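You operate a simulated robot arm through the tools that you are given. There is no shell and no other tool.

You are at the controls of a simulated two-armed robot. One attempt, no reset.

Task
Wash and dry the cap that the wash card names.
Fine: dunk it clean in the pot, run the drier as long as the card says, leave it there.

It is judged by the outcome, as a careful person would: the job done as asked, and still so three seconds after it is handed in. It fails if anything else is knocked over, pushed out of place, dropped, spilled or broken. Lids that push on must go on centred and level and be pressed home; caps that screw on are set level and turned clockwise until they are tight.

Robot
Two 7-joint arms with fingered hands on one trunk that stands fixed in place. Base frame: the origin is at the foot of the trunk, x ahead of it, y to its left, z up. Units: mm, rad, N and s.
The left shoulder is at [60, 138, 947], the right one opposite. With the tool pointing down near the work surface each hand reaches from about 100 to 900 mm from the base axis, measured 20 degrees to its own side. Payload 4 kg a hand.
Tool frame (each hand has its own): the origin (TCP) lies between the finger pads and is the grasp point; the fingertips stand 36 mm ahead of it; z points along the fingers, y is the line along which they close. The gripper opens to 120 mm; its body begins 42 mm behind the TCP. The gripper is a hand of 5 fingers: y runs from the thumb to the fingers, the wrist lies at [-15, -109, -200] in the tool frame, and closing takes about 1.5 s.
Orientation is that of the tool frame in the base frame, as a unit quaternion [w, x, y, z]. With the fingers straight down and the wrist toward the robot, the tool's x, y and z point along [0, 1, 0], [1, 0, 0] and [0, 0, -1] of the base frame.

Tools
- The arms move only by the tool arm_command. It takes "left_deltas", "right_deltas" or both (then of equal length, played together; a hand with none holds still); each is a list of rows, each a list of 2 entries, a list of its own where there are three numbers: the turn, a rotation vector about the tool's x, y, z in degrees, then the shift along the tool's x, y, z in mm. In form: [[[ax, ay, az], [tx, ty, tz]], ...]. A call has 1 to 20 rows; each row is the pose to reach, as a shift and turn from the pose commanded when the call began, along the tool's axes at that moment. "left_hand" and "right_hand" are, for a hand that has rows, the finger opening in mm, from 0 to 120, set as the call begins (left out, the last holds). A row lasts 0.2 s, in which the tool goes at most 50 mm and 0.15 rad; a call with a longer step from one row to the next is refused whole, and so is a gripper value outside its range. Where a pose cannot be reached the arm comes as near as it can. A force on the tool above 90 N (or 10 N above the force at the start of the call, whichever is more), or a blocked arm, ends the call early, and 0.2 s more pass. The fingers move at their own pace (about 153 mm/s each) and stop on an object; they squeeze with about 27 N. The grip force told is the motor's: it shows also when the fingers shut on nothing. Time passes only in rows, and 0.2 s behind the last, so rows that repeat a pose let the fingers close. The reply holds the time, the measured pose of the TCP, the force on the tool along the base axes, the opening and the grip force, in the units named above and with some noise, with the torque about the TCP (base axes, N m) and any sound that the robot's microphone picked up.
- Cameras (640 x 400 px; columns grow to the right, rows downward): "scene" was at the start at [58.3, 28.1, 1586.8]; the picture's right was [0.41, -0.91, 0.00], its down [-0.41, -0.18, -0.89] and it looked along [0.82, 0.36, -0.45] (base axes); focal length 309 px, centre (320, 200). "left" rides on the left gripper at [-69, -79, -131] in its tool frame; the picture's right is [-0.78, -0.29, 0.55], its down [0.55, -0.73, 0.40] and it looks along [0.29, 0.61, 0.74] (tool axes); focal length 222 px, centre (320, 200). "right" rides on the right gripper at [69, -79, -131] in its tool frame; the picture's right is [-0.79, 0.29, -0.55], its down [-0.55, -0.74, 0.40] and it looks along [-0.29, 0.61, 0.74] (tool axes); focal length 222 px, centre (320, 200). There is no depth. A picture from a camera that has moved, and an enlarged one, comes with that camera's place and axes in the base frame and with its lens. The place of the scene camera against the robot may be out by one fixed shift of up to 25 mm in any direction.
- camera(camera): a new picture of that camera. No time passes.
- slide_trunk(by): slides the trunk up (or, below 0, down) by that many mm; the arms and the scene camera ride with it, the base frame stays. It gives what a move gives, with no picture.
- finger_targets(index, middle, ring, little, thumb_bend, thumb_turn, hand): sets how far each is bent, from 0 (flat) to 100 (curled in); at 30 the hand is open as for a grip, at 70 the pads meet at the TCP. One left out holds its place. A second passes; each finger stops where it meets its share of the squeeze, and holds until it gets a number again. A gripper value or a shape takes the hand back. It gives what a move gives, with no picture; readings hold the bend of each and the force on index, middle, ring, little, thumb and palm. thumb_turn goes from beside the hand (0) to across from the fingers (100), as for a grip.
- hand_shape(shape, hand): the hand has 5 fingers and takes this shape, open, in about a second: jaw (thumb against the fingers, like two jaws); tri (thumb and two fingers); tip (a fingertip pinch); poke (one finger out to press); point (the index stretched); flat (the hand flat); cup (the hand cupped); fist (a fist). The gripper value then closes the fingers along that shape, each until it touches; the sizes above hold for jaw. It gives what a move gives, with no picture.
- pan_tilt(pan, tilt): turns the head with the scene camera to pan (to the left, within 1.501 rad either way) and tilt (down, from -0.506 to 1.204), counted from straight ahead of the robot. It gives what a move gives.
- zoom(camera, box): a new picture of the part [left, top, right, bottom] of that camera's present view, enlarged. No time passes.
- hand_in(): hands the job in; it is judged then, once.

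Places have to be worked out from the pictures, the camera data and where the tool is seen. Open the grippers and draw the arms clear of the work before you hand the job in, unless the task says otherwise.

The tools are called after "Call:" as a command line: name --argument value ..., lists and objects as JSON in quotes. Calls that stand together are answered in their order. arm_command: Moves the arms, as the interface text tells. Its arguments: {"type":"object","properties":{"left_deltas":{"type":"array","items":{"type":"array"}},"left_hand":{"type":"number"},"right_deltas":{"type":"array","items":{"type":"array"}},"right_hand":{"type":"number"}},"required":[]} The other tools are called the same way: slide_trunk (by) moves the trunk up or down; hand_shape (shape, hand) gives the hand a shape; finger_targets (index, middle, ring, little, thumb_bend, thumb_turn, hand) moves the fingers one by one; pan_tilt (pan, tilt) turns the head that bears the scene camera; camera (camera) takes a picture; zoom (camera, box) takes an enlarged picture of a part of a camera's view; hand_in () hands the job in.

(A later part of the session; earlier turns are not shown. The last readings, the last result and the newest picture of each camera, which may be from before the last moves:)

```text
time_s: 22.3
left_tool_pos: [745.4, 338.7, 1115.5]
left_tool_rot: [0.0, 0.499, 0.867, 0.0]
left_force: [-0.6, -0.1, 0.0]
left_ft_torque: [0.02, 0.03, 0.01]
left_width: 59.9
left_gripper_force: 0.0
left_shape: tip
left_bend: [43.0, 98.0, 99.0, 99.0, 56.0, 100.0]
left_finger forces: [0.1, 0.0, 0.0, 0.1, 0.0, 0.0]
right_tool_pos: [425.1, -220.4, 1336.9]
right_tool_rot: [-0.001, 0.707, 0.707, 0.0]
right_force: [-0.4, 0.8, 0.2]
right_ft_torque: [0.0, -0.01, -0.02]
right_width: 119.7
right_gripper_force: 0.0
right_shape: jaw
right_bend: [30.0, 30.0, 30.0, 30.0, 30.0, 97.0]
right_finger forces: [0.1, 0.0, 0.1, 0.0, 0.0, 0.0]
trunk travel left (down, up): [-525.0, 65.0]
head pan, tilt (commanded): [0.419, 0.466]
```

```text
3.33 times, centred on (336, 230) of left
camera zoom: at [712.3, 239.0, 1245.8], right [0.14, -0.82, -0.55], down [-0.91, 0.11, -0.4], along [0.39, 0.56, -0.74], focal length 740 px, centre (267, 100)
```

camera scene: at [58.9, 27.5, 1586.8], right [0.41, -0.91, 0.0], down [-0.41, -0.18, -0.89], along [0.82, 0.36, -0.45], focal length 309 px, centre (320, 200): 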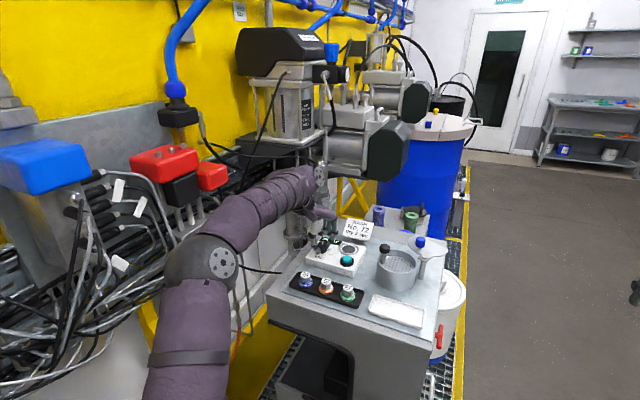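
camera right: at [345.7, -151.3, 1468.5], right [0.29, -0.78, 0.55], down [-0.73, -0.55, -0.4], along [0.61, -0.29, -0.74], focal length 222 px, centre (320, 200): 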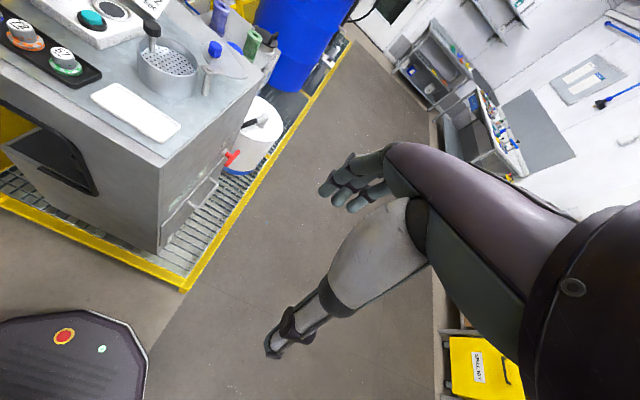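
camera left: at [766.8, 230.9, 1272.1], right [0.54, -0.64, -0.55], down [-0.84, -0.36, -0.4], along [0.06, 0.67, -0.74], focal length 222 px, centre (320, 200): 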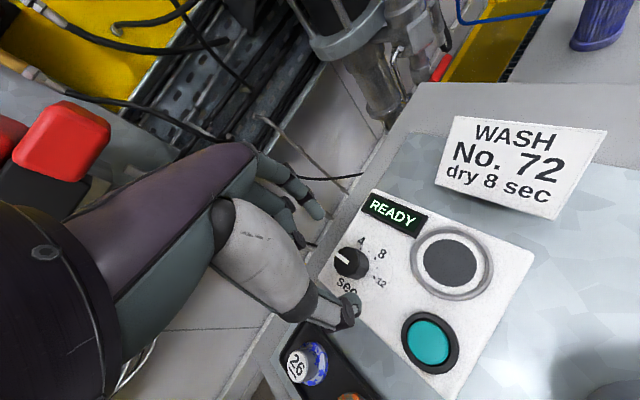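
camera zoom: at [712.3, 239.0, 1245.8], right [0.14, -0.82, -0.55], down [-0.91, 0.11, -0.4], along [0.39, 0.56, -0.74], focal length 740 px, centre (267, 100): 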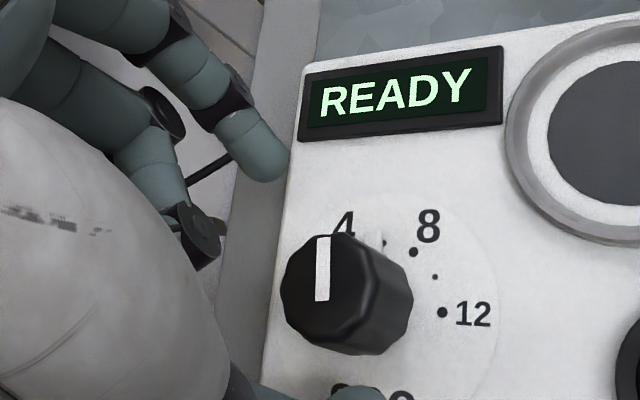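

The line now points midway between 4 and 8 (about +5°). The knob is centred under the pinch; I go down 20 mm, grip, and turn about 37° clockwise.

Call:
arm_command --left_deltas '[[[0, 0, 0], [0, 0, 10]], [[0, 0, 0], [0, 0, 20]], [[0, 0, 0], [0, 0, 20]]]'

Call:
arm_command --left_deltas '[[[0, 0, 0], [0, 0, 0]], [[0, 0, 0], [0, 0, 0]], [[0, 0, 0], [0, 0, 0]], [[0, 0, 0], [0, 0, 0]], [[0, 0, 0], [0, 0, 0]], [[0, 0, 0], [0, 0, 0]], [[0, 0, 7.5], [-0.4, 0, 0]], [[0, 0, 15], [-0.8, -0.1, 0]], [[0, 0, 22.5], [-1.1, -0.2, 0]], [[0, 0, 30], [-1.5, -0.4, 0]], [[0, 0, 37], [-1.8, -0.6, 0]], [[0, 0, 37], [-1.8, -0.6, 0]]]' --left_hand 0

Call:
zoom --camera "left" --box '[240, 170, 432, 290]'

```text
time_s: 23.1
left_tool_pos: [746.2, 340.3, 1095.1]
left_tool_rot: [0.0, 0.5, 0.866, 0.0]
left_force: [0.2, -0.1, 0.2]
left_ft_torque: [-0.06, 0.01, -0.02]
left_width: 59.7
left_gripper_force: 0.0
left_shape: tip
left_bend: [43.0, 98.0, 99.0, 99.0, 56.0, 100.0]
left_finger forces: [0.0, 0.0, 0.0, 0.0, 0.0, 0.0]
right_tool_pos: [426.5, -220.0, 1336.4]
right_tool_rot: [-0.001, 0.707, 0.707, 0.0]
right_force: [0.5, 0.4, -0.2]
right_ft_torque: [-0.02, 0.02, -0.01]
right_width: 119.5
right_gripper_force: 0.0
right_shape: jaw
right_bend: [30.0, 30.0, 30.0, 30.0, 30.0, 97.0]
right_finger forces: [0.0, 0.0, 0.0, 0.0, 0.0, 0.0]
trunk travel left (down, up): [-525.0, 65.0]
head pan, tilt (commanded): [0.419, 0.466]
```

```text
time_s: 25.7
left_tool_pos: [746.3, 336.8, 1095.6]
left_tool_rot: [0.0, 0.749, 0.662, 0.001]
left_force: [4.9, -0.8, -5.4]
left_ft_torque: [-0.02, -0.18, 0.02]
left_width: 20.9
left_gripper_force: 26.6
left_shape: tip
left_bend: [63.0, 100.0, 100.0, 100.0, 69.0, 100.0]
left_finger forces: [27.3, 0.0, 0.0, 0.0, 23.3, 0.0]
right_tool_pos: [426.9, -220.1, 1338.1]
right_tool_rot: [0.0, 0.706, 0.708, 0.001]
right_force: [-0.6, -0.2, 0.8]
right_ft_torque: [-0.01, 0.01, 0.01]
right_width: 119.4
right_gripper_force: 0.1
right_shape: jaw
right_bend: [30.0, 30.0, 30.0, 30.0, 30.0, 97.0]
right_finger forces: [0.0, 0.1, 0.1, 0.0, 0.0, 0.0]
trunk travel left (down, up): [-525.0, 65.0]
head pan, tilt (commanded): [0.419, 0.466]
```

```text
3.33 times, centred on (336, 230) of left
camera zoom: at [660.1, 276.8, 1225.6], right [-0.39, -0.74, -0.55], down [-0.66, 0.64, -0.4], along [0.64, 0.21, -0.74], focal length 740 px, centre (267, 100)
```

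zoom: 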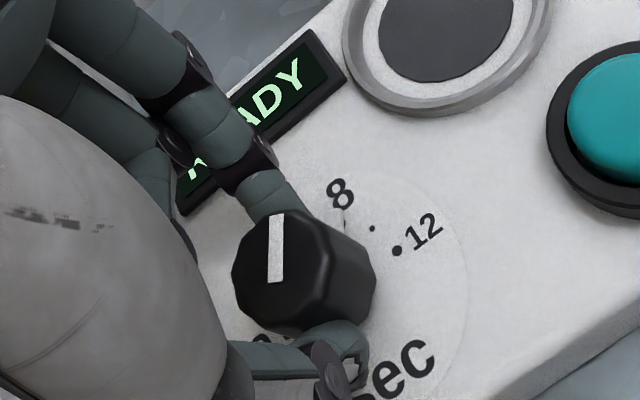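

By my estimate the line now points at about −31°, i.e. at 8. I release, lift off and look at the dial from a clear view.

Call:
arm_command --left_deltas '[[[0, 0, 0], [0, 0, 0]], [[0, 0, 0], [0, 0, 0]], [[0, 0, 0], [0, 0, 0]], [[0, 0, 0], [0, 0, -15]], [[0, 0, 0], [0, 0, -35]], [[0, 0, 0], [0, -10, -60]], [[0, 0, 0], [0, -20, -80]], [[0, 0, 0], [0, -20, -80]]]' --left_hand 60

Call:
zoom --camera "left" --box '[280, 170, 440, 270]'

Call:
zoom --camera "left" --box '[320, 200, 400, 250]'

```text
time_s: 27.5
left_tool_pos: [727.3, 339.3, 1176.2]
left_tool_rot: [0.001, 0.749, 0.663, 0.0]
left_force: [0.4, 0.3, -0.1]
left_ft_torque: [0.0, -0.03, 0.01]
left_width: 59.5
left_gripper_force: 0.2
left_shape: tip
left_bend: [43.0, 98.0, 99.0, 99.0, 56.0, 100.0]
left_finger forces: [0.1, 0.1, 0.0, 0.0, 0.0, 0.0]
right_tool_pos: [427.4, -220.1, 1335.9]
right_tool_rot: [0.0, 0.707, 0.707, -0.001]
right_force: [0.4, 0.0, 0.1]
right_ft_torque: [-0.01, -0.03, 0.0]
right_width: 119.8
right_gripper_force: 0.1
right_shape: jaw
right_bend: [30.0, 30.0, 30.0, 30.0, 30.0, 97.0]
right_finger forces: [0.1, 0.0, 0.0, 0.0, 0.0, 0.0]
trunk travel left (down, up): [-525.0, 65.0]
head pan, tilt (commanded): [0.419, 0.466]
```

```text
4.00 times, centred on (360, 220) of left
camera zoom: at [640.2, 279.2, 1306.0], right [-0.39, -0.74, -0.55], down [-0.66, 0.64, -0.4], along [0.64, 0.21, -0.74], focal length 888 px, centre (160, 120)
```

zoom: 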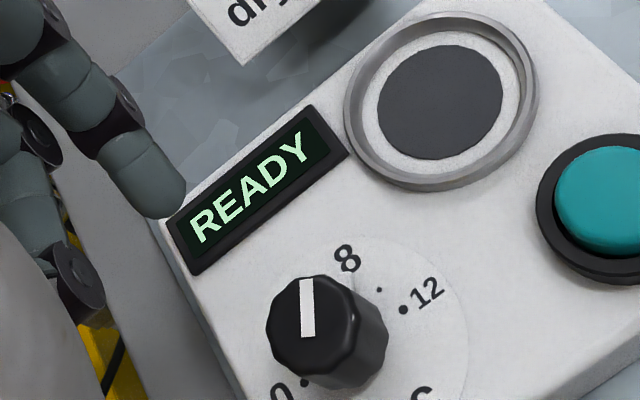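

```text
8.00 times, centred on (360, 225) of left
camera zoom: at [640.2, 279.2, 1306.0], right [-0.39, -0.74, -0.55], down [-0.66, 0.64, -0.4], along [0.64, 0.21, -0.74], focal length 1777 px, centre (0, 0)
```

zoom: 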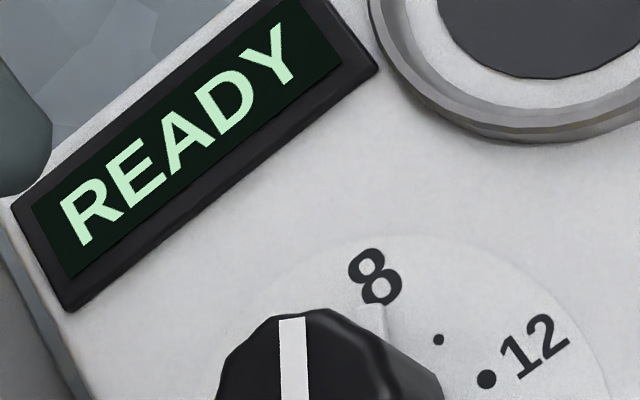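

My measurement gives the line at ≈−31.6° against −30° for 8. I check from the scene camera and then from other views to be sure.

Call:
zoom --camera "scene" --box '[290, 220, 370, 270]'

Call:
camera --camera "left"

```text
8.00 times, centred on (330, 245) of scene
camera zoom: at [58.7, 28.1, 1586.8], right [0.41, -0.91, 0.0], down [-0.41, -0.18, -0.89], along [0.82, 0.36, -0.45], focal length 2473 px, centre (240, -160)
```

zoom: 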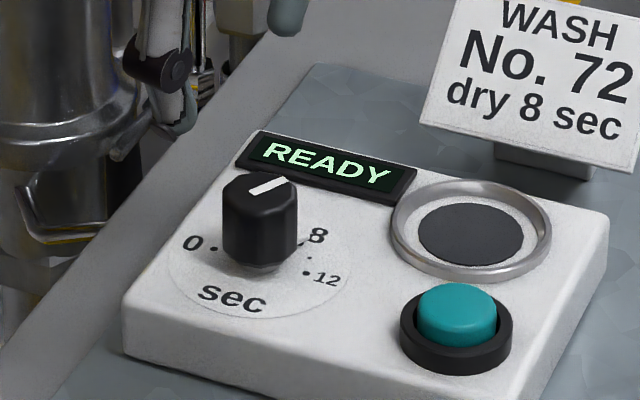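

```text
taken
camera left: at [640.2, 279.2, 1306.0], right [-0.39, -0.74, -0.55], down [-0.66, 0.64, -0.4], along [0.64, 0.21, -0.74], focal length 222 px, centre (320, 200)
```

left: 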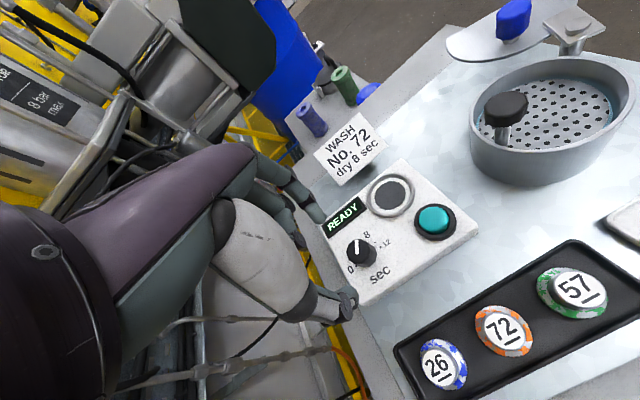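

Both views agree: line at ≈−32°, the "8" at ≈−30.6°, so the dial is set to 8 within 0.1 s. Now I square the hand and hover over cap 72.

Call:
arm_command --left_deltas '[[[0, 0, -1.5], [-15, -17, 0]], [[0, 0, -3], [-31, -34, 5]], [[0, 0, -4.5], [-46, -52, 10]], [[0, 0, -6], [-62, -69, 18]], [[0, 0, -7], [-77, -86, 26]], [[0, 0, -7], [-77, -86, 26]]]'

Call:
camera --camera "left"

Call:
zoom --camera "left" --box '[260, 180, 420, 280]'

Call:
zoom --camera "scene" --box '[260, 220, 388, 300]'

```text
time_s: 28.9
left_tool_pos: [632.8, 270.6, 1148.0]
left_tool_rot: [0.0, 0.707, 0.707, 0.0]
left_force: [0.2, 0.0, -0.3]
left_ft_torque: [0.02, 0.0, 0.01]
left_width: 60.0
left_gripper_force: 0.1
left_shape: tip
left_bend: [43.0, 98.0, 99.0, 99.0, 56.0, 100.0]
left_finger forces: [0.1, 0.0, 0.0, 0.0, 0.0, 0.1]
right_tool_pos: [426.7, -220.4, 1337.9]
right_tool_rot: [0.0, 0.707, 0.708, 0.0]
right_force: [0.5, 0.0, 0.0]
right_ft_torque: [-0.02, -0.01, -0.03]
right_width: 119.6
right_gripper_force: 0.0
right_shape: jaw
right_bend: [30.0, 30.0, 30.0, 30.0, 30.0, 97.0]
right_finger forces: [0.1, 0.0, 0.1, 0.0, 0.1, 0.0]
trunk travel left (down, up): [-525.0, 65.0]
head pan, tilt (commanded): [0.419, 0.466]
```

```text
taken
camera left: at [554.7, 201.4, 1278.2], right [-0.29, -0.79, -0.55], down [-0.74, 0.55, -0.4], along [0.61, 0.29, -0.74], focal length 222 px, centre (320, 200)
```

left: 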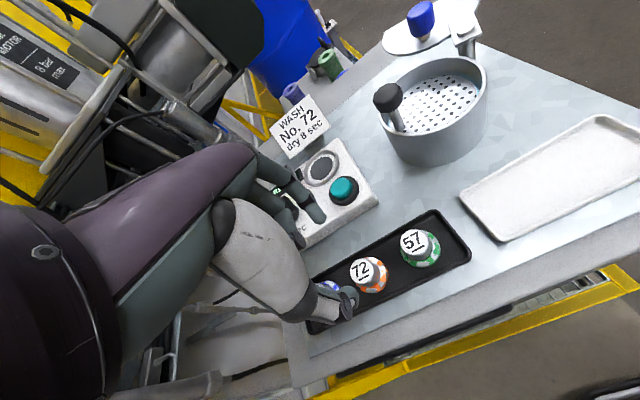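

```text
4.00 times, centred on (340, 230) of left
camera zoom: at [554.7, 201.4, 1278.2], right [-0.29, -0.79, -0.55], down [-0.74, 0.55, -0.4], along [0.61, 0.29, -0.74], focal length 888 px, centre (240, 80)
```

zoom: 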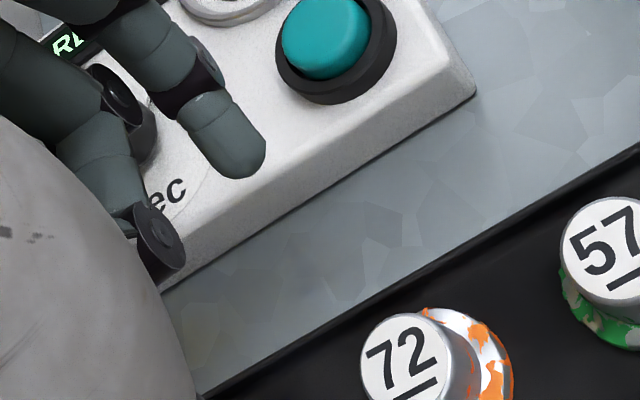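

```text
5.00 times, centred on (324, 260) of scene
camera zoom: at [58.8, 28.2, 1586.8], right [0.41, -0.91, 0.0], down [-0.41, -0.18, -0.89], along [0.82, 0.36, -0.45], focal length 1545 px, centre (300, -100)
```

zoom: 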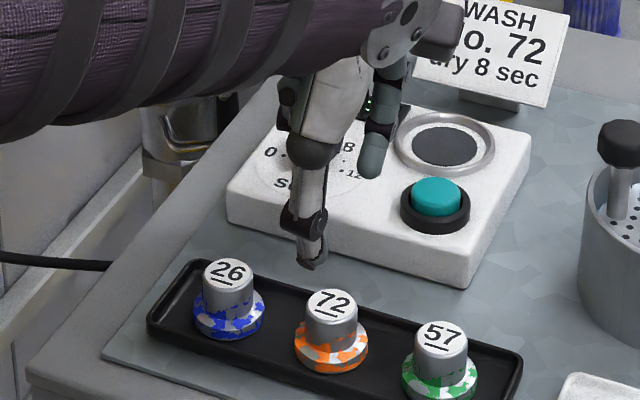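

The cap lies within 1.5 mm of the pinch line; its rim carries the orange dirt. The drier box front is only ~60 mm ahead, so I narrow the opening to 44 mm and descend until the tips are just above the cap's top.

Call:
arm_command --left_deltas '[[[0, 0, 0], [1.4, -0.5, 0]], [[0, 0, 0], [1.4, -0.5, 12]], [[0, 0, 0], [1.4, -0.5, 25]], [[0, 0, 0], [1.4, -0.5, 38]], [[0, 0, 0], [1.4, -0.5, 50]], [[0, 0, 0], [1.4, -0.5, 50]]]' --left_hand 44

Call:
camera --camera "left"

Call:
zoom --camera "left" --box '[260, 200, 420, 300]'

Call:
zoom --camera "scene" --box '[270, 240, 366, 300]'

```text
time_s: 30.3
left_tool_pos: [633.6, 273.2, 1098.1]
left_tool_rot: [0.0, 0.707, 0.707, 0.0]
left_force: [-0.8, -0.1, 0.5]
left_ft_torque: [0.01, 0.0, 0.02]
left_width: 44.5
left_gripper_force: 0.1
left_shape: tip
left_bend: [49.0, 98.0, 99.0, 99.0, 66.0, 100.0]
left_finger forces: [0.0, 0.1, 0.0, 0.1, 0.0, 0.0]
right_tool_pos: [426.1, -220.5, 1338.3]
right_tool_rot: [0.0, 0.707, 0.707, 0.0]
right_force: [0.4, 0.0, -0.3]
right_ft_torque: [0.0, 0.02, 0.01]
right_width: 119.7
right_gripper_force: 0.1
right_shape: jaw
right_bend: [30.0, 30.0, 30.0, 30.0, 30.0, 97.0]
right_finger forces: [0.1, 0.0, 0.0, 0.0, 0.1, 0.1]
trunk travel left (down, up): [-525.0, 65.0]
head pan, tilt (commanded): [0.419, 0.466]
```

```text
taken
camera left: at [553.8, 203.8, 1228.4], right [-0.29, -0.78, -0.55], down [-0.73, 0.55, -0.4], along [0.61, 0.29, -0.74], focal length 222 px, centre (320, 200)
```

left: 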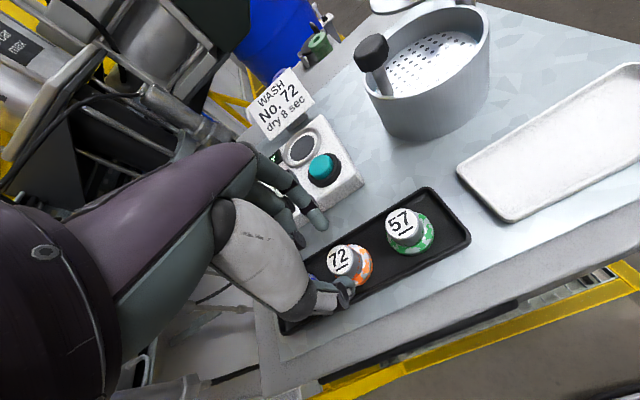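

```text
4.00 times, centred on (340, 250) of left
camera zoom: at [553.8, 203.8, 1228.4], right [-0.29, -0.78, -0.55], down [-0.73, 0.55, -0.4], along [0.61, 0.29, -0.74], focal length 888 px, centre (240, 0)
```

zoom: 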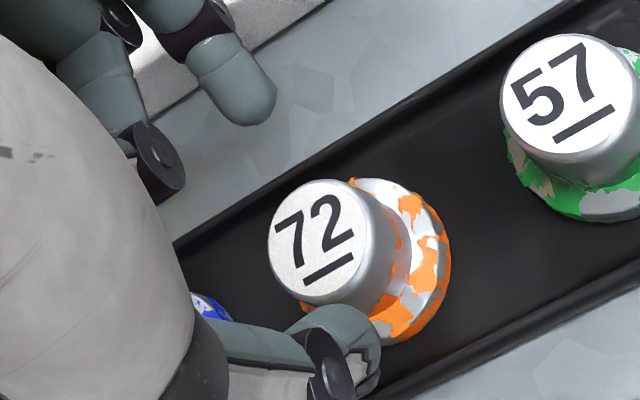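

```text
6.67 times, centred on (318, 270) of scene
camera zoom: at [58.2, 28.1, 1586.8], right [0.41, -0.91, 0.0], down [-0.41, -0.18, -0.89], along [0.82, 0.36, -0.45], focal length 2060 px, centre (333, -267)
```

zoom: 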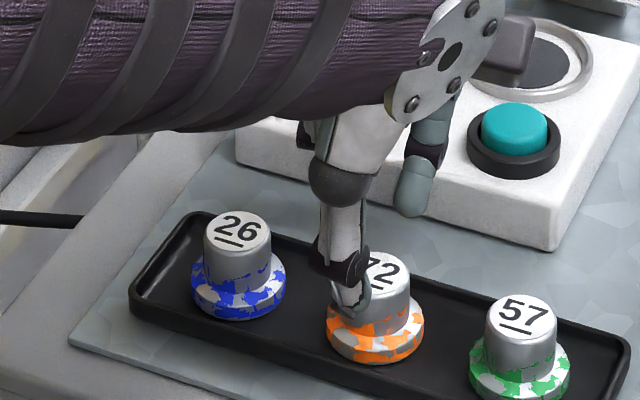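

Thumb and index straddle cap 72; the cap's body is about 20 mm tall above the rim. I nudge 2 mm in x and y to centre it, then lower 22 mm so the tips end a little above the rim.

Call:
arm_command --left_deltas '[[[0, 0, 0], [2, 2, 0]], [[0, 0, 0], [2, 2, 6]], [[0, 0, 0], [2, 2, 12]], [[0, 0, 0], [2, 2, 18]], [[0, 0, 0], [2, 2, 22]], [[0, 0, 0], [2, 2, 22]]]'

Call:
zoom --camera "left" --box '[260, 200, 420, 300]'

Call:
zoom --camera "scene" --box '[270, 240, 366, 300]'

```text
time_s: 31.7
left_tool_pos: [633.9, 276.6, 1076.9]
left_tool_rot: [0.0, 0.707, 0.707, 0.0]
left_force: [0.0, 0.1, 0.0]
left_ft_torque: [-0.01, -0.01, -0.03]
left_width: 44.4
left_gripper_force: 0.0
left_shape: tip
left_bend: [49.0, 98.0, 99.0, 99.0, 66.0, 100.0]
left_finger forces: [0.0, 0.0, 0.1, 0.1, 0.0, 0.0]
right_tool_pos: [426.2, -220.5, 1338.2]
right_tool_rot: [0.0, 0.707, 0.707, 0.0]
right_force: [-0.1, -0.6, 0.6]
right_ft_torque: [-0.02, 0.02, -0.02]
right_width: 119.7
right_gripper_force: 0.0
right_shape: jaw
right_bend: [30.0, 30.0, 30.0, 30.0, 30.0, 97.0]
right_finger forces: [0.0, 0.0, 0.0, 0.1, 0.0, 0.1]
trunk travel left (down, up): [-525.0, 65.0]
head pan, tilt (commanded): [0.419, 0.466]
```

```text
4.00 times, centred on (340, 250) of left
camera zoom: at [556.1, 206.3, 1207.6], right [-0.29, -0.78, -0.55], down [-0.73, 0.55, -0.4], along [0.61, 0.29, -0.74], focal length 888 px, centre (240, 0)
```

zoom: 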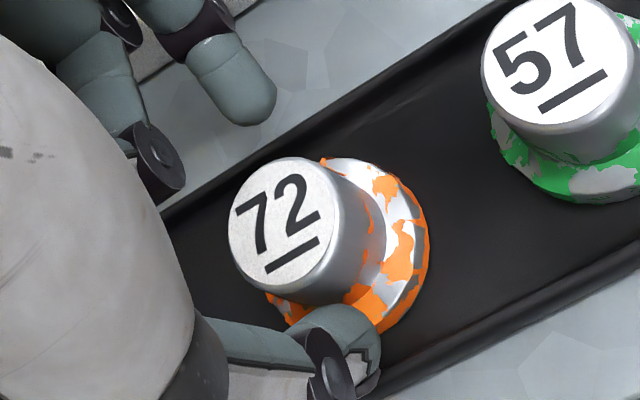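

```text
6.67 times, centred on (318, 270) of scene
camera zoom: at [58.4, 28.1, 1586.8], right [0.41, -0.91, 0.0], down [-0.41, -0.18, -0.89], along [0.82, 0.36, -0.45], focal length 2060 px, centre (333, -267)
```

zoom: 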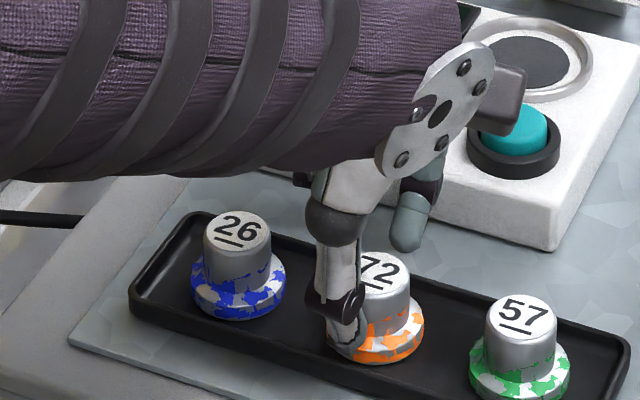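

Cap 72 sits between the tips, about tool (1.7, −3.4), as planned. I close the pinch.

Call:
arm_command --left_deltas '[[[0, 0, 0], [0, 0, 0]], [[0, 0, 0], [0, 0, 0]], [[0, 0, 0], [0, 0, 0]], [[0, 0, 0], [0, 0, 0]], [[0, 0, 0], [0, 0, 0]], [[0, 0, 0], [0, 0, 0]], [[0, 0, 0], [0, 0, 0]]]' --left_hand 0

Call:
zoom --camera "left" --box '[260, 200, 420, 300]'

```text
time_s: 33.3
left_tool_pos: [634.2, 276.3, 1076.7]
left_tool_rot: [0.0, 0.707, 0.707, 0.001]
left_force: [0.1, 0.3, -0.5]
left_ft_torque: [0.04, 0.04, 0.0]
left_width: 21.1
left_gripper_force: 27.5
left_shape: tip
left_bend: [66.0, 100.0, 100.0, 100.0, 69.0, 100.0]
left_finger forces: [23.3, 0.0, 0.1, 0.1, 23.1, 0.1]
right_tool_pos: [425.9, -220.0, 1336.8]
right_tool_rot: [0.0, 0.707, 0.708, 0.001]
right_force: [0.2, -0.4, -0.7]
right_ft_torque: [-0.03, 0.01, 0.01]
right_width: 119.6
right_gripper_force: 0.1
right_shape: jaw
right_bend: [30.0, 30.0, 30.0, 30.0, 30.0, 97.0]
right_finger forces: [0.0, 0.0, 0.0, 0.0, 0.0, 0.1]
trunk travel left (down, up): [-525.0, 65.0]
head pan, tilt (commanded): [0.419, 0.466]
```

```text
4.00 times, centred on (340, 250) of left
camera zoom: at [556.2, 206.4, 1207.7], right [-0.29, -0.78, -0.55], down [-0.73, 0.55, -0.4], along [0.61, 0.29, -0.74], focal length 888 px, centre (240, 0)
```

zoom: 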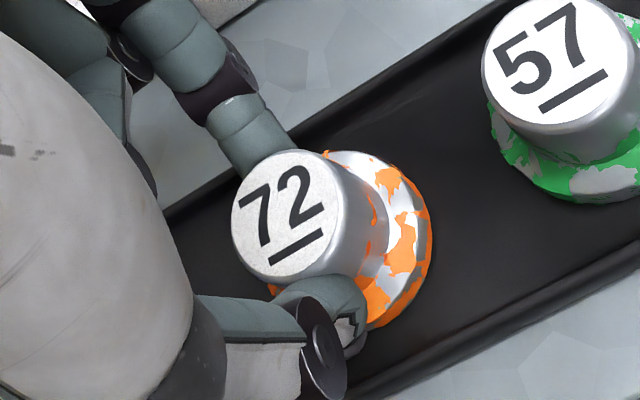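

Both fingers hold cap 72 at 23 N. I lift it straight up 50 mm and check that only it came along.

Call:
arm_command --left_deltas '[[[0, 0, 0], [0, 0, -5]], [[0, 0, 0], [0, 0, -15]], [[0, 0, 0], [0, 0, -30]], [[0, 0, 0], [0, 0, -45]], [[0, 0, 0], [0, 0, -60]], [[0, 0, 0], [0, 0, -75]], [[0, 0, 0], [0, 0, -75]]]'

Call:
camera --camera "left"

Call:
zoom --camera "left" --box '[260, 200, 420, 300]'

Call:
zoom --camera "scene" --box '[270, 200, 430, 300]'

```text
time_s: 34.9
left_tool_pos: [633.6, 276.5, 1152.4]
left_tool_rot: [0.001, 0.707, 0.707, 0.0]
left_force: [0.3, -0.5, -1.0]
left_ft_torque: [-0.01, -0.02, 0.0]
left_width: 21.3
left_gripper_force: 26.8
left_shape: tip
left_bend: [66.0, 100.0, 100.0, 100.0, 69.0, 100.0]
left_finger forces: [23.3, 0.0, 0.0, 0.0, 23.2, 0.0]
right_tool_pos: [427.4, -220.1, 1337.1]
right_tool_rot: [0.0, 0.707, 0.707, 0.001]
right_force: [0.2, -0.5, -0.3]
right_ft_torque: [0.02, -0.03, 0.01]
right_width: 119.6
right_gripper_force: 0.0
right_shape: jaw
right_bend: [30.0, 30.0, 30.0, 30.0, 30.0, 97.0]
right_finger forces: [0.0, 0.0, 0.0, 0.0, 0.0, 0.0]
trunk travel left (down, up): [-525.0, 65.0]
head pan, tilt (commanded): [0.419, 0.466]
```

```text
taken
camera left: at [555.3, 206.5, 1282.6], right [-0.29, -0.78, -0.55], down [-0.73, 0.55, -0.4], along [0.61, 0.29, -0.74], focal length 222 px, centre (320, 200)
```

left: 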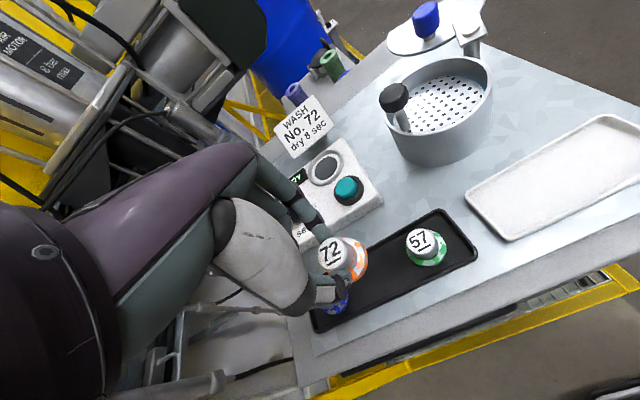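

```text
4.00 times, centred on (340, 250) of left
camera zoom: at [555.3, 206.5, 1282.6], right [-0.29, -0.78, -0.55], down [-0.73, 0.55, -0.4], along [0.61, 0.29, -0.74], focal length 888 px, centre (240, 0)
```

zoom: 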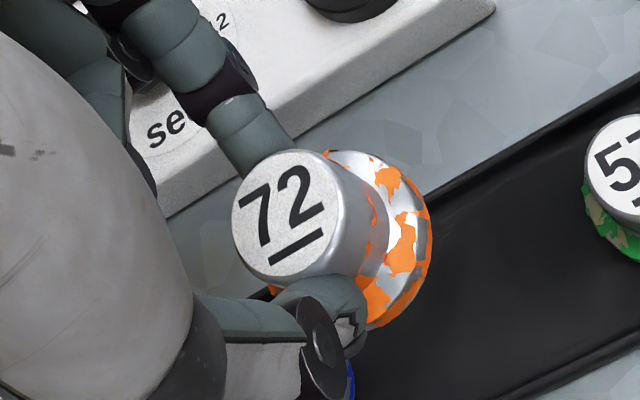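

```text
4.00 times, centred on (350, 250) of scene
camera zoom: at [58.6, 28.1, 1586.8], right [0.41, -0.91, 0.0], down [-0.41, -0.18, -0.89], along [0.82, 0.36, -0.45], focal length 1236 px, centre (200, 0)
```

zoom: 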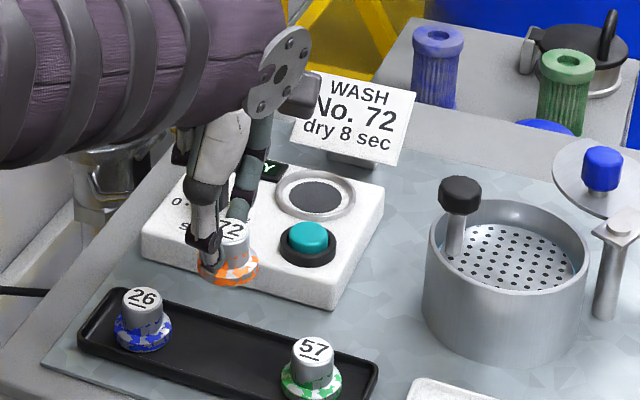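

Cap 72 is held firm and level; the others stayed. Now I study the pot: rim, plate, post and liquid.

Call:
zoom --camera "left" --box '[370, 40, 530, 140]'

Call:
zoom --camera "scene" --box '[366, 225, 446, 275]'

Call:
zoom --camera "right" --box '[100, 0, 260, 100]'

```text
4.00 times, centred on (450, 90) of left
camera zoom: at [555.3, 206.5, 1282.6], right [-0.29, -0.78, -0.55], down [-0.73, 0.55, -0.4], along [0.61, 0.29, -0.74], focal length 888 px, centre (-200, 640)
```

zoom: 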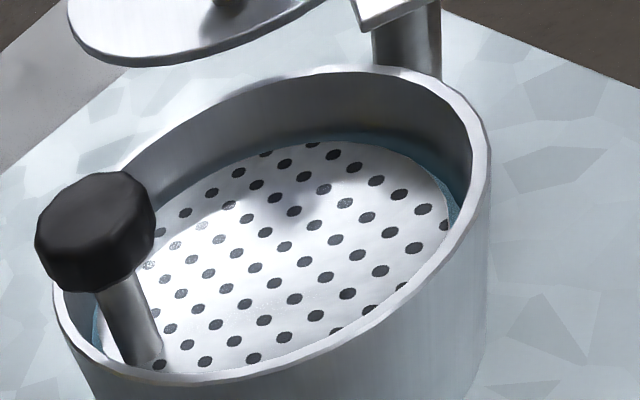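

```text
8.00 times, centred on (406, 250) of scene
camera zoom: at [58.6, 28.1, 1586.8], right [0.41, -0.91, 0.0], down [-0.41, -0.18, -0.89], along [0.82, 0.36, -0.45], focal length 2473 px, centre (-368, -200)
```

zoom: 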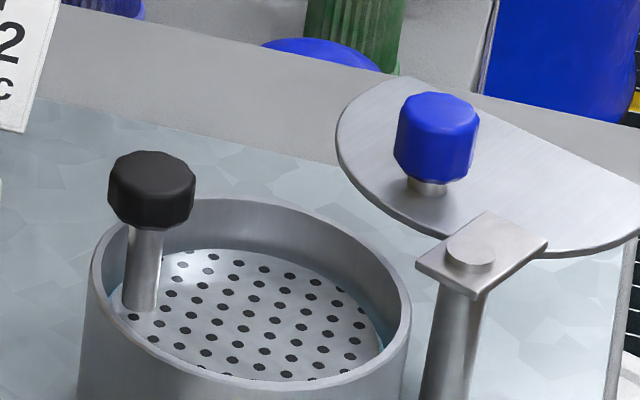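

```text
4.00 times, centred on (180, 50) of right
camera zoom: at [346.3, -151.4, 1468.3], right [0.29, -0.78, 0.55], down [-0.74, -0.55, -0.4], along [0.61, -0.29, -0.74], focal length 888 px, centre (880, 800)
```

zoom: 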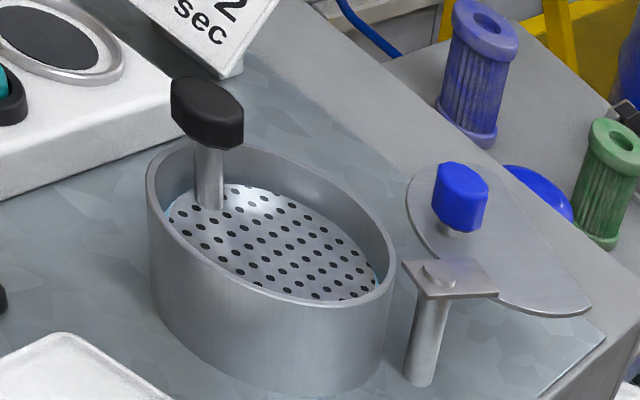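

The pot's rim centre is at about (743, 116, 1085), its post and knob at (751, 156), knob top near 1120. My curled fingers could foul that knob at yaw 0, so I raise the cap high and come over the pot with the hand yawed 45° clockwise, well above everything, while bringing the right hand's camera round to watch from the right.

Call:
arm_command --left_deltas '[[[0, 0, 0], [0, 0, -20]], [[0, 0, 0], [0, 0, -40]], [[0, 0, 0], [0, 0, -60]], [[0, 0, 0], [0, 0, -75]], [[0, 0, 7], [-25, 17, -75]], [[0, 0, 14], [-50, 34, -75]], [[0, 0, 21], [-75, 51, -75]], [[0, 0, 28], [-100, 68, -75]], [[0, 0, 35], [-125, 85, -75]], [[0, 0, 40], [-145, 98, -75]], [[0, 0, 45], [-164, 111, -75]], [[0, 0, 45], [-164, 111, -75]]]' --right_deltas '[[[0, 0, -6], [0, 0, 0]], [[0, 0, -12], [5, 5, 0]], [[0, 0, -18], [10, 15, 5]], [[0, 0, -24], [15, 25, 10]], [[0, 0, -30], [20, 35, 15]], [[0, 0, -36], [20, 40, 20]], [[0, 0, -42], [20, 45, 25]], [[0, 0, -48], [20, 50, 30]], [[0, 0, -54], [20, 50, 35]], [[0, 0, -60], [20, 50, 40]], [[0, 0, -60], [20, 50, 40]], [[0, 0, -60], [20, 50, 40]]]'

Call:
camera --camera "left"

Call:
camera --camera "right"

Call:
camera --camera "scene"

```text
time_s: 37.5
left_tool_pos: [744.8, 113.5, 1225.6]
left_tool_rot: [0.001, 0.924, 0.382, -0.001]
left_force: [-0.5, -0.3, -0.6]
left_ft_torque: [0.0, -0.01, 0.03]
left_width: 21.0
left_gripper_force: 26.9
left_shape: tip
left_bend: [66.0, 100.0, 100.0, 100.0, 69.0, 100.0]
left_finger forces: [23.4, 0.1, 0.1, 0.1, 23.0, 0.1]
right_tool_pos: [473.3, -197.8, 1298.0]
right_tool_rot: [0.0, 0.259, 0.966, 0.0]
right_force: [0.5, 0.2, 0.8]
right_ft_torque: [0.01, 0.01, 0.01]
right_width: 119.5
right_gripper_force: 0.1
right_shape: jaw
right_bend: [30.0, 30.0, 30.0, 30.0, 30.0, 97.0]
right_finger forces: [0.0, 0.0, 0.0, 0.1, 0.0, 0.0]
trunk travel left (down, up): [-525.0, 65.0]
head pan, tilt (commanded): [0.419, 0.466]
```

```text
taken
camera left: at [639.2, 119.1, 1356.7], right [-0.76, -0.35, -0.55], down [-0.13, 0.91, -0.4], along [0.64, -0.23, -0.74], focal length 222 px, centre (320, 200)
```

left: 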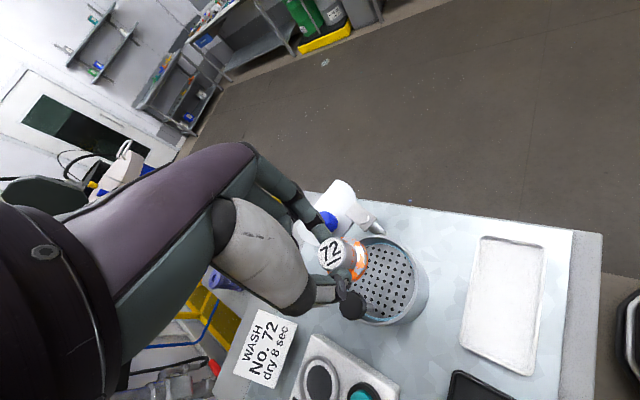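

```text
taken
camera right: at [373.7, -232.5, 1428.4], right [0.82, -0.14, 0.55], down [0.11, -0.91, -0.4], along [0.55, 0.39, -0.74], focal length 222 px, centre (320, 200)
```

right: 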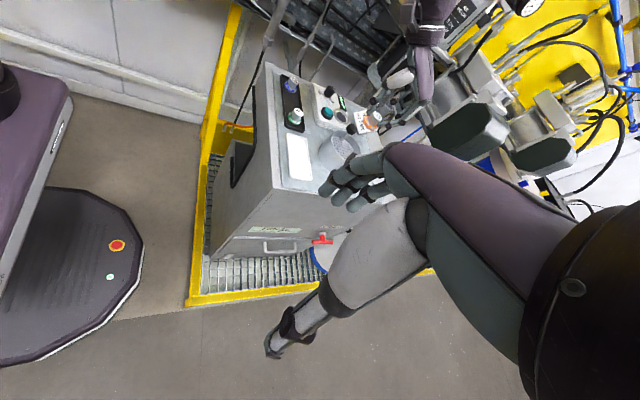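

```text
taken
camera scene: at [58.0, 28.5, 1586.8], right [0.41, -0.91, 0.0], down [-0.41, -0.18, -0.89], along [0.82, 0.36, -0.45], focal length 309 px, centre (320, 200)
```

scene: 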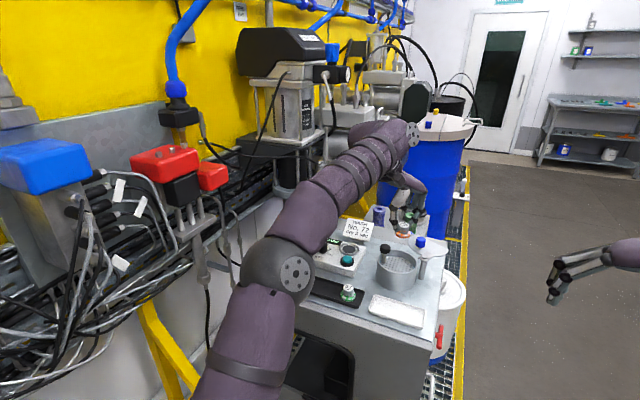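

The hand is over the pot with the cap well clear. I zoom in from all three cameras to judge finger clearance to the knob.

Call:
zoom --camera "left" --box '[270, 180, 462, 300]'

Call:
zoom --camera "scene" --box '[350, 150, 478, 230]'

Call:
zoom --camera "right" --box '[300, 50, 460, 150]'

```text
3.33 times, centred on (366, 240) of left
camera zoom: at [639.2, 119.1, 1356.7], right [-0.76, -0.35, -0.55], down [-0.13, 0.91, -0.4], along [0.64, -0.23, -0.74], focal length 740 px, centre (167, 67)
```

zoom: 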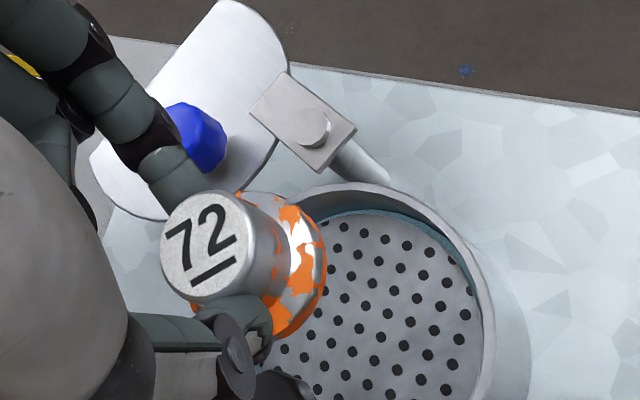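

```text
5.00 times, centred on (414, 190) of scene
camera zoom: at [58.0, 28.5, 1586.8], right [0.41, -0.91, 0.0], down [-0.41, -0.18, -0.89], along [0.82, 0.36, -0.45], focal length 1545 px, centre (-150, 250)
```

zoom: 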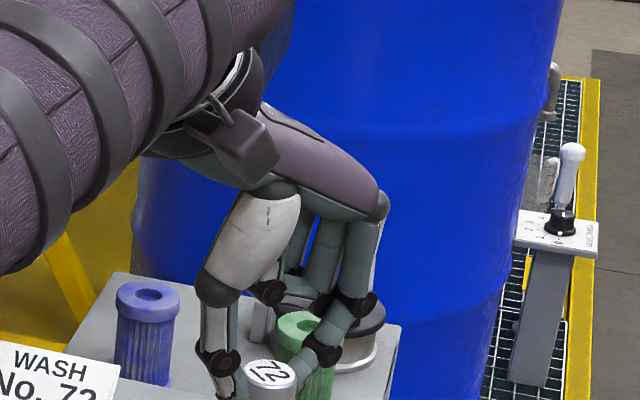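

```text
4.00 times, centred on (380, 100) of right
camera zoom: at [373.7, -232.5, 1428.4], right [0.82, -0.14, 0.55], down [0.11, -0.91, -0.4], along [0.55, 0.39, -0.74], focal length 888 px, centre (80, 600)
```

zoom: 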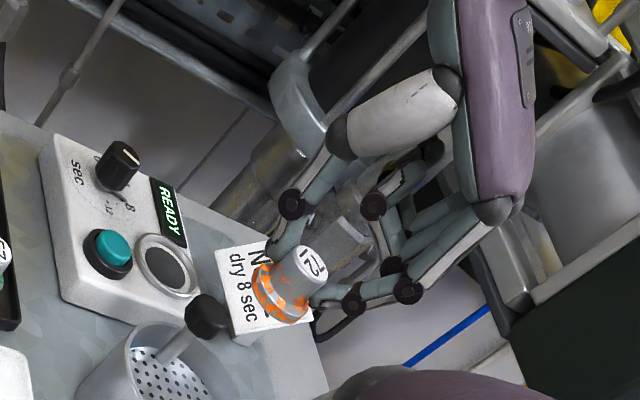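

The knob lies in the free corner beside the thumb at this yaw. I shift the cap ~9 mm away from the knob (to about (739.5, 108)) and lower it to rim height, watching the clearance.

Call:
arm_command --left_deltas '[[[0, 0, 0], [-5, 2, 0]], [[0, 0, 0], [-9.3, 3.3, 10]], [[0, 0, 0], [-9.3, 3.3, 25]], [[0, 0, 0], [-9.3, 3.3, 40]], [[0, 0, 0], [-9.3, 3.3, 50]], [[0, 0, 0], [-9.3, 3.3, 60]], [[0, 0, 0], [-9.3, 3.3, 60]]]'

Call:
zoom --camera "left" --box '[270, 180, 462, 300]'

Call:
zoom --camera "right" --box '[300, 70, 460, 170]'

Call:
zoom --camera "scene" --box '[340, 180, 468, 260]'

```text
time_s: 39.1
left_tool_pos: [741.3, 104.0, 1166.9]
left_tool_rot: [0.0, 0.924, 0.382, 0.0]
left_force: [-1.0, -0.4, -0.4]
left_ft_torque: [-0.01, -0.03, 0.0]
left_width: 20.8
left_gripper_force: 26.6
left_shape: tip
left_bend: [66.0, 100.0, 100.0, 100.0, 69.0, 100.0]
left_finger forces: [23.2, 0.0, 0.0, 0.1, 22.9, 0.0]
right_tool_pos: [474.1, -199.4, 1298.1]
right_tool_rot: [-0.001, 0.259, 0.966, 0.0]
right_force: [-0.2, -0.6, -0.9]
right_ft_torque: [-0.02, 0.05, -0.04]
right_width: 119.7
right_gripper_force: 0.0
right_shape: jaw
right_bend: [30.0, 30.0, 30.0, 30.0, 30.0, 97.0]
right_finger forces: [0.1, 0.0, 0.0, 0.0, 0.0, 0.0]
trunk travel left (down, up): [-525.0, 65.0]
head pan, tilt (commanded): [0.419, 0.466]
```

```text
3.33 times, centred on (366, 240) of left
camera zoom: at [636.3, 110.1, 1295.9], right [-0.76, -0.35, -0.55], down [-0.13, 0.91, -0.4], along [0.64, -0.23, -0.74], focal length 740 px, centre (167, 67)
```

zoom: 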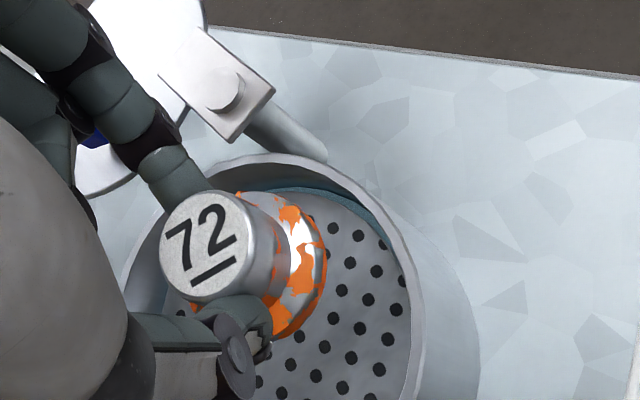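

```text
4.00 times, centred on (380, 120) of right
camera zoom: at [374.2, -232.8, 1428.2], right [0.83, -0.14, 0.55], down [0.11, -0.91, -0.4], along [0.55, 0.39, -0.74], focal length 888 px, centre (80, 520)
```

zoom: 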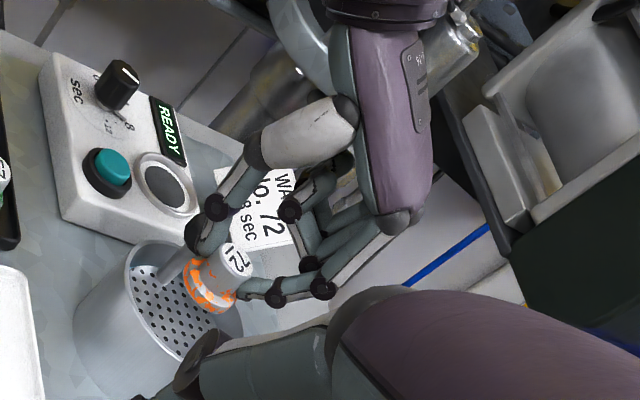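

```text
5.00 times, centred on (404, 220) of scene
camera zoom: at [58.5, 28.0, 1586.8], right [0.41, -0.91, 0.0], down [-0.41, -0.18, -0.89], along [0.82, 0.36, -0.45], focal length 1545 px, centre (-100, 100)
```

zoom: 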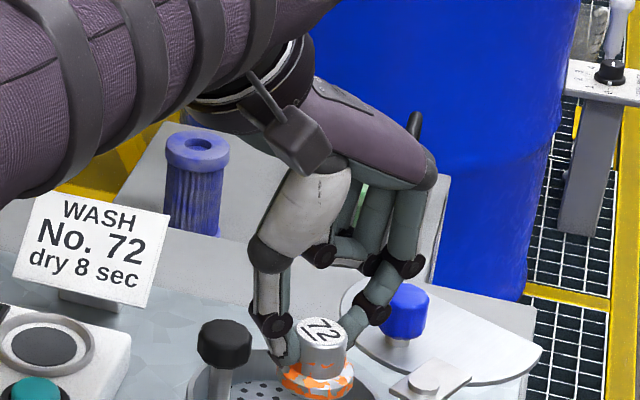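

Clearances look adequate: knob beside the thumb, lid pivot top (~1092) well below the index joint. I lower 35 mm more and check again.

Call:
arm_command --left_deltas '[[[0, 0, 0], [0, 0, 8]], [[0, 0, 0], [0, 0, 16]], [[0, 0, 0], [0, 0, 24]], [[0, 0, 0], [0, 0, 30]], [[0, 0, 0], [0, 0, 35]], [[0, 0, 0], [0, 0, 35]]]'

Call:
zoom --camera "left" --box '[270, 180, 462, 300]'

Call:
zoom --camera "right" --box '[310, 90, 406, 150]'

Call:
zoom --camera "scene" --box '[366, 200, 462, 260]'

```text
time_s: 40.5
left_tool_pos: [738.3, 104.5, 1131.1]
left_tool_rot: [0.0, 0.924, 0.383, 0.0]
left_force: [0.5, 0.2, -1.1]
left_ft_torque: [0.01, -0.01, 0.01]
left_width: 20.8
left_gripper_force: 26.5
left_shape: tip
left_bend: [66.0, 100.0, 100.0, 100.0, 69.0, 100.0]
left_finger forces: [23.2, 0.0, 0.0, 0.0, 22.9, 0.1]
right_tool_pos: [474.2, -199.0, 1297.1]
right_tool_rot: [0.0, 0.259, 0.966, -0.001]
right_force: [-0.3, 0.8, 0.0]
right_ft_torque: [0.0, -0.01, 0.0]
right_width: 119.6
right_gripper_force: 0.1
right_shape: jaw
right_bend: [30.0, 30.0, 30.0, 30.0, 30.0, 97.0]
right_finger forces: [0.0, 0.1, 0.0, 0.0, 0.0, 0.1]
trunk travel left (down, up): [-525.0, 65.0]
head pan, tilt (commanded): [0.419, 0.466]
```

```text
3.33 times, centred on (366, 240) of left
camera zoom: at [634.9, 110.0, 1261.6], right [-0.76, -0.35, -0.55], down [-0.13, 0.91, -0.4], along [0.64, -0.23, -0.74], focal length 740 px, centre (167, 67)
```

zoom: 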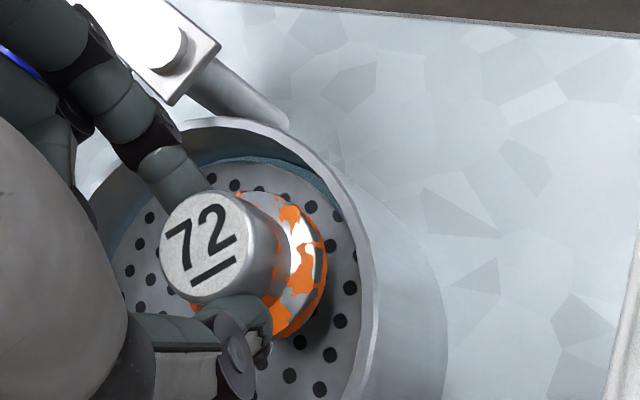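

```text
6.67 times, centred on (358, 120) of right
camera zoom: at [374.2, -232.9, 1428.1], right [0.83, -0.14, 0.55], down [0.11, -0.91, -0.4], along [0.55, 0.39, -0.74], focal length 1481 px, centre (67, 733)
```

zoom: 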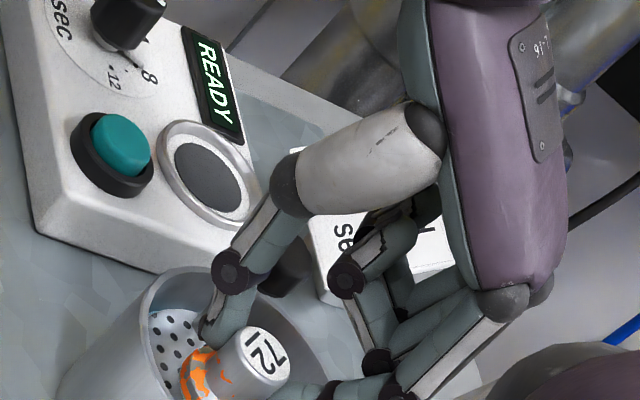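

```text
6.67 times, centred on (414, 230) of scene
camera zoom: at [58.5, 28.0, 1586.8], right [0.41, -0.91, 0.0], down [-0.41, -0.18, -0.89], along [0.82, 0.36, -0.45], focal length 2060 px, centre (-307, 0)
```

zoom: 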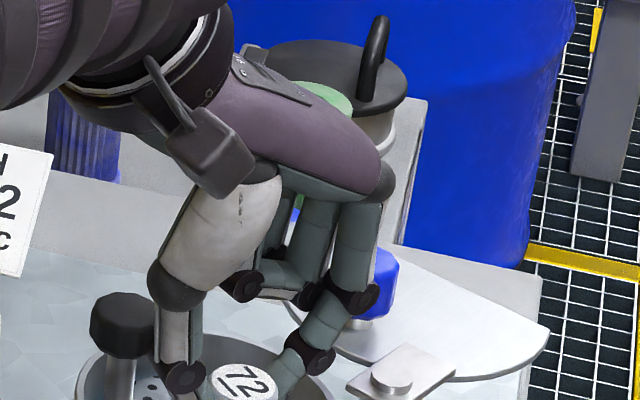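

Still clear everywhere. I lower the last stretch gently in small steps and watch the vertical force for plate contact.

Call:
arm_command --left_deltas '[[[0, 0, 0], [0, 0, 3]], [[0, 0, 0], [0, 0, 6]], [[0, 0, 0], [0, 0, 8]], [[0, 0, 0], [0, 0, 8]]]'

Call:
zoom --camera "left" --box '[270, 180, 462, 300]'

Call:
zoom --camera "scene" --box '[366, 220, 462, 280]'

```text
time_s: 41.5
left_tool_pos: [739.4, 103.7, 1124.0]
left_tool_rot: [0.0, 0.924, 0.383, 0.001]
left_force: [0.1, 0.1, -1.9]
left_ft_torque: [-0.02, -0.03, -0.01]
left_width: 20.9
left_gripper_force: 27.3
left_shape: tip
left_bend: [66.0, 100.0, 100.0, 100.0, 69.0, 100.0]
left_finger forces: [23.2, 0.0, 0.0, 0.0, 22.8, 0.0]
right_tool_pos: [475.4, -198.7, 1297.8]
right_tool_rot: [0.0, 0.259, 0.966, 0.0]
right_force: [-0.8, 0.7, 0.1]
right_ft_torque: [0.01, -0.04, 0.0]
right_width: 119.6
right_gripper_force: 0.0
right_shape: jaw
right_bend: [30.0, 30.0, 30.0, 30.0, 30.0, 97.0]
right_finger forces: [0.0, 0.0, 0.0, 0.0, 0.1, 0.0]
trunk travel left (down, up): [-525.0, 65.0]
head pan, tilt (commanded): [0.419, 0.466]
```

```text
3.33 times, centred on (366, 240) of left
camera zoom: at [635.1, 109.8, 1254.1], right [-0.76, -0.35, -0.55], down [-0.13, 0.91, -0.4], along [0.64, -0.23, -0.74], focal length 740 px, centre (167, 67)
```

zoom: 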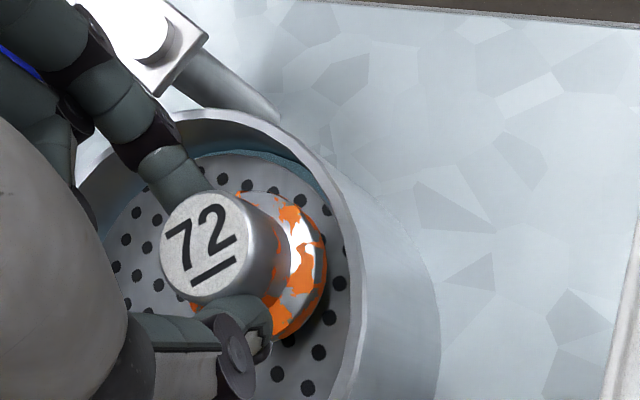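

```text
6.67 times, centred on (414, 250) of scene
camera zoom: at [58.5, 28.0, 1586.8], right [0.41, -0.91, 0.0], down [-0.41, -0.18, -0.89], along [0.82, 0.36, -0.45], focal length 2060 px, centre (-307, -133)
```

zoom: 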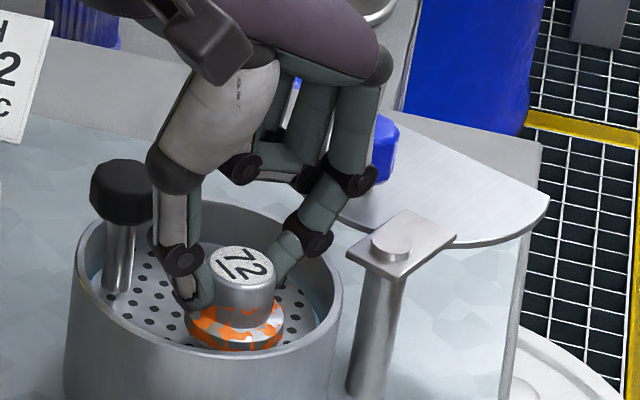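

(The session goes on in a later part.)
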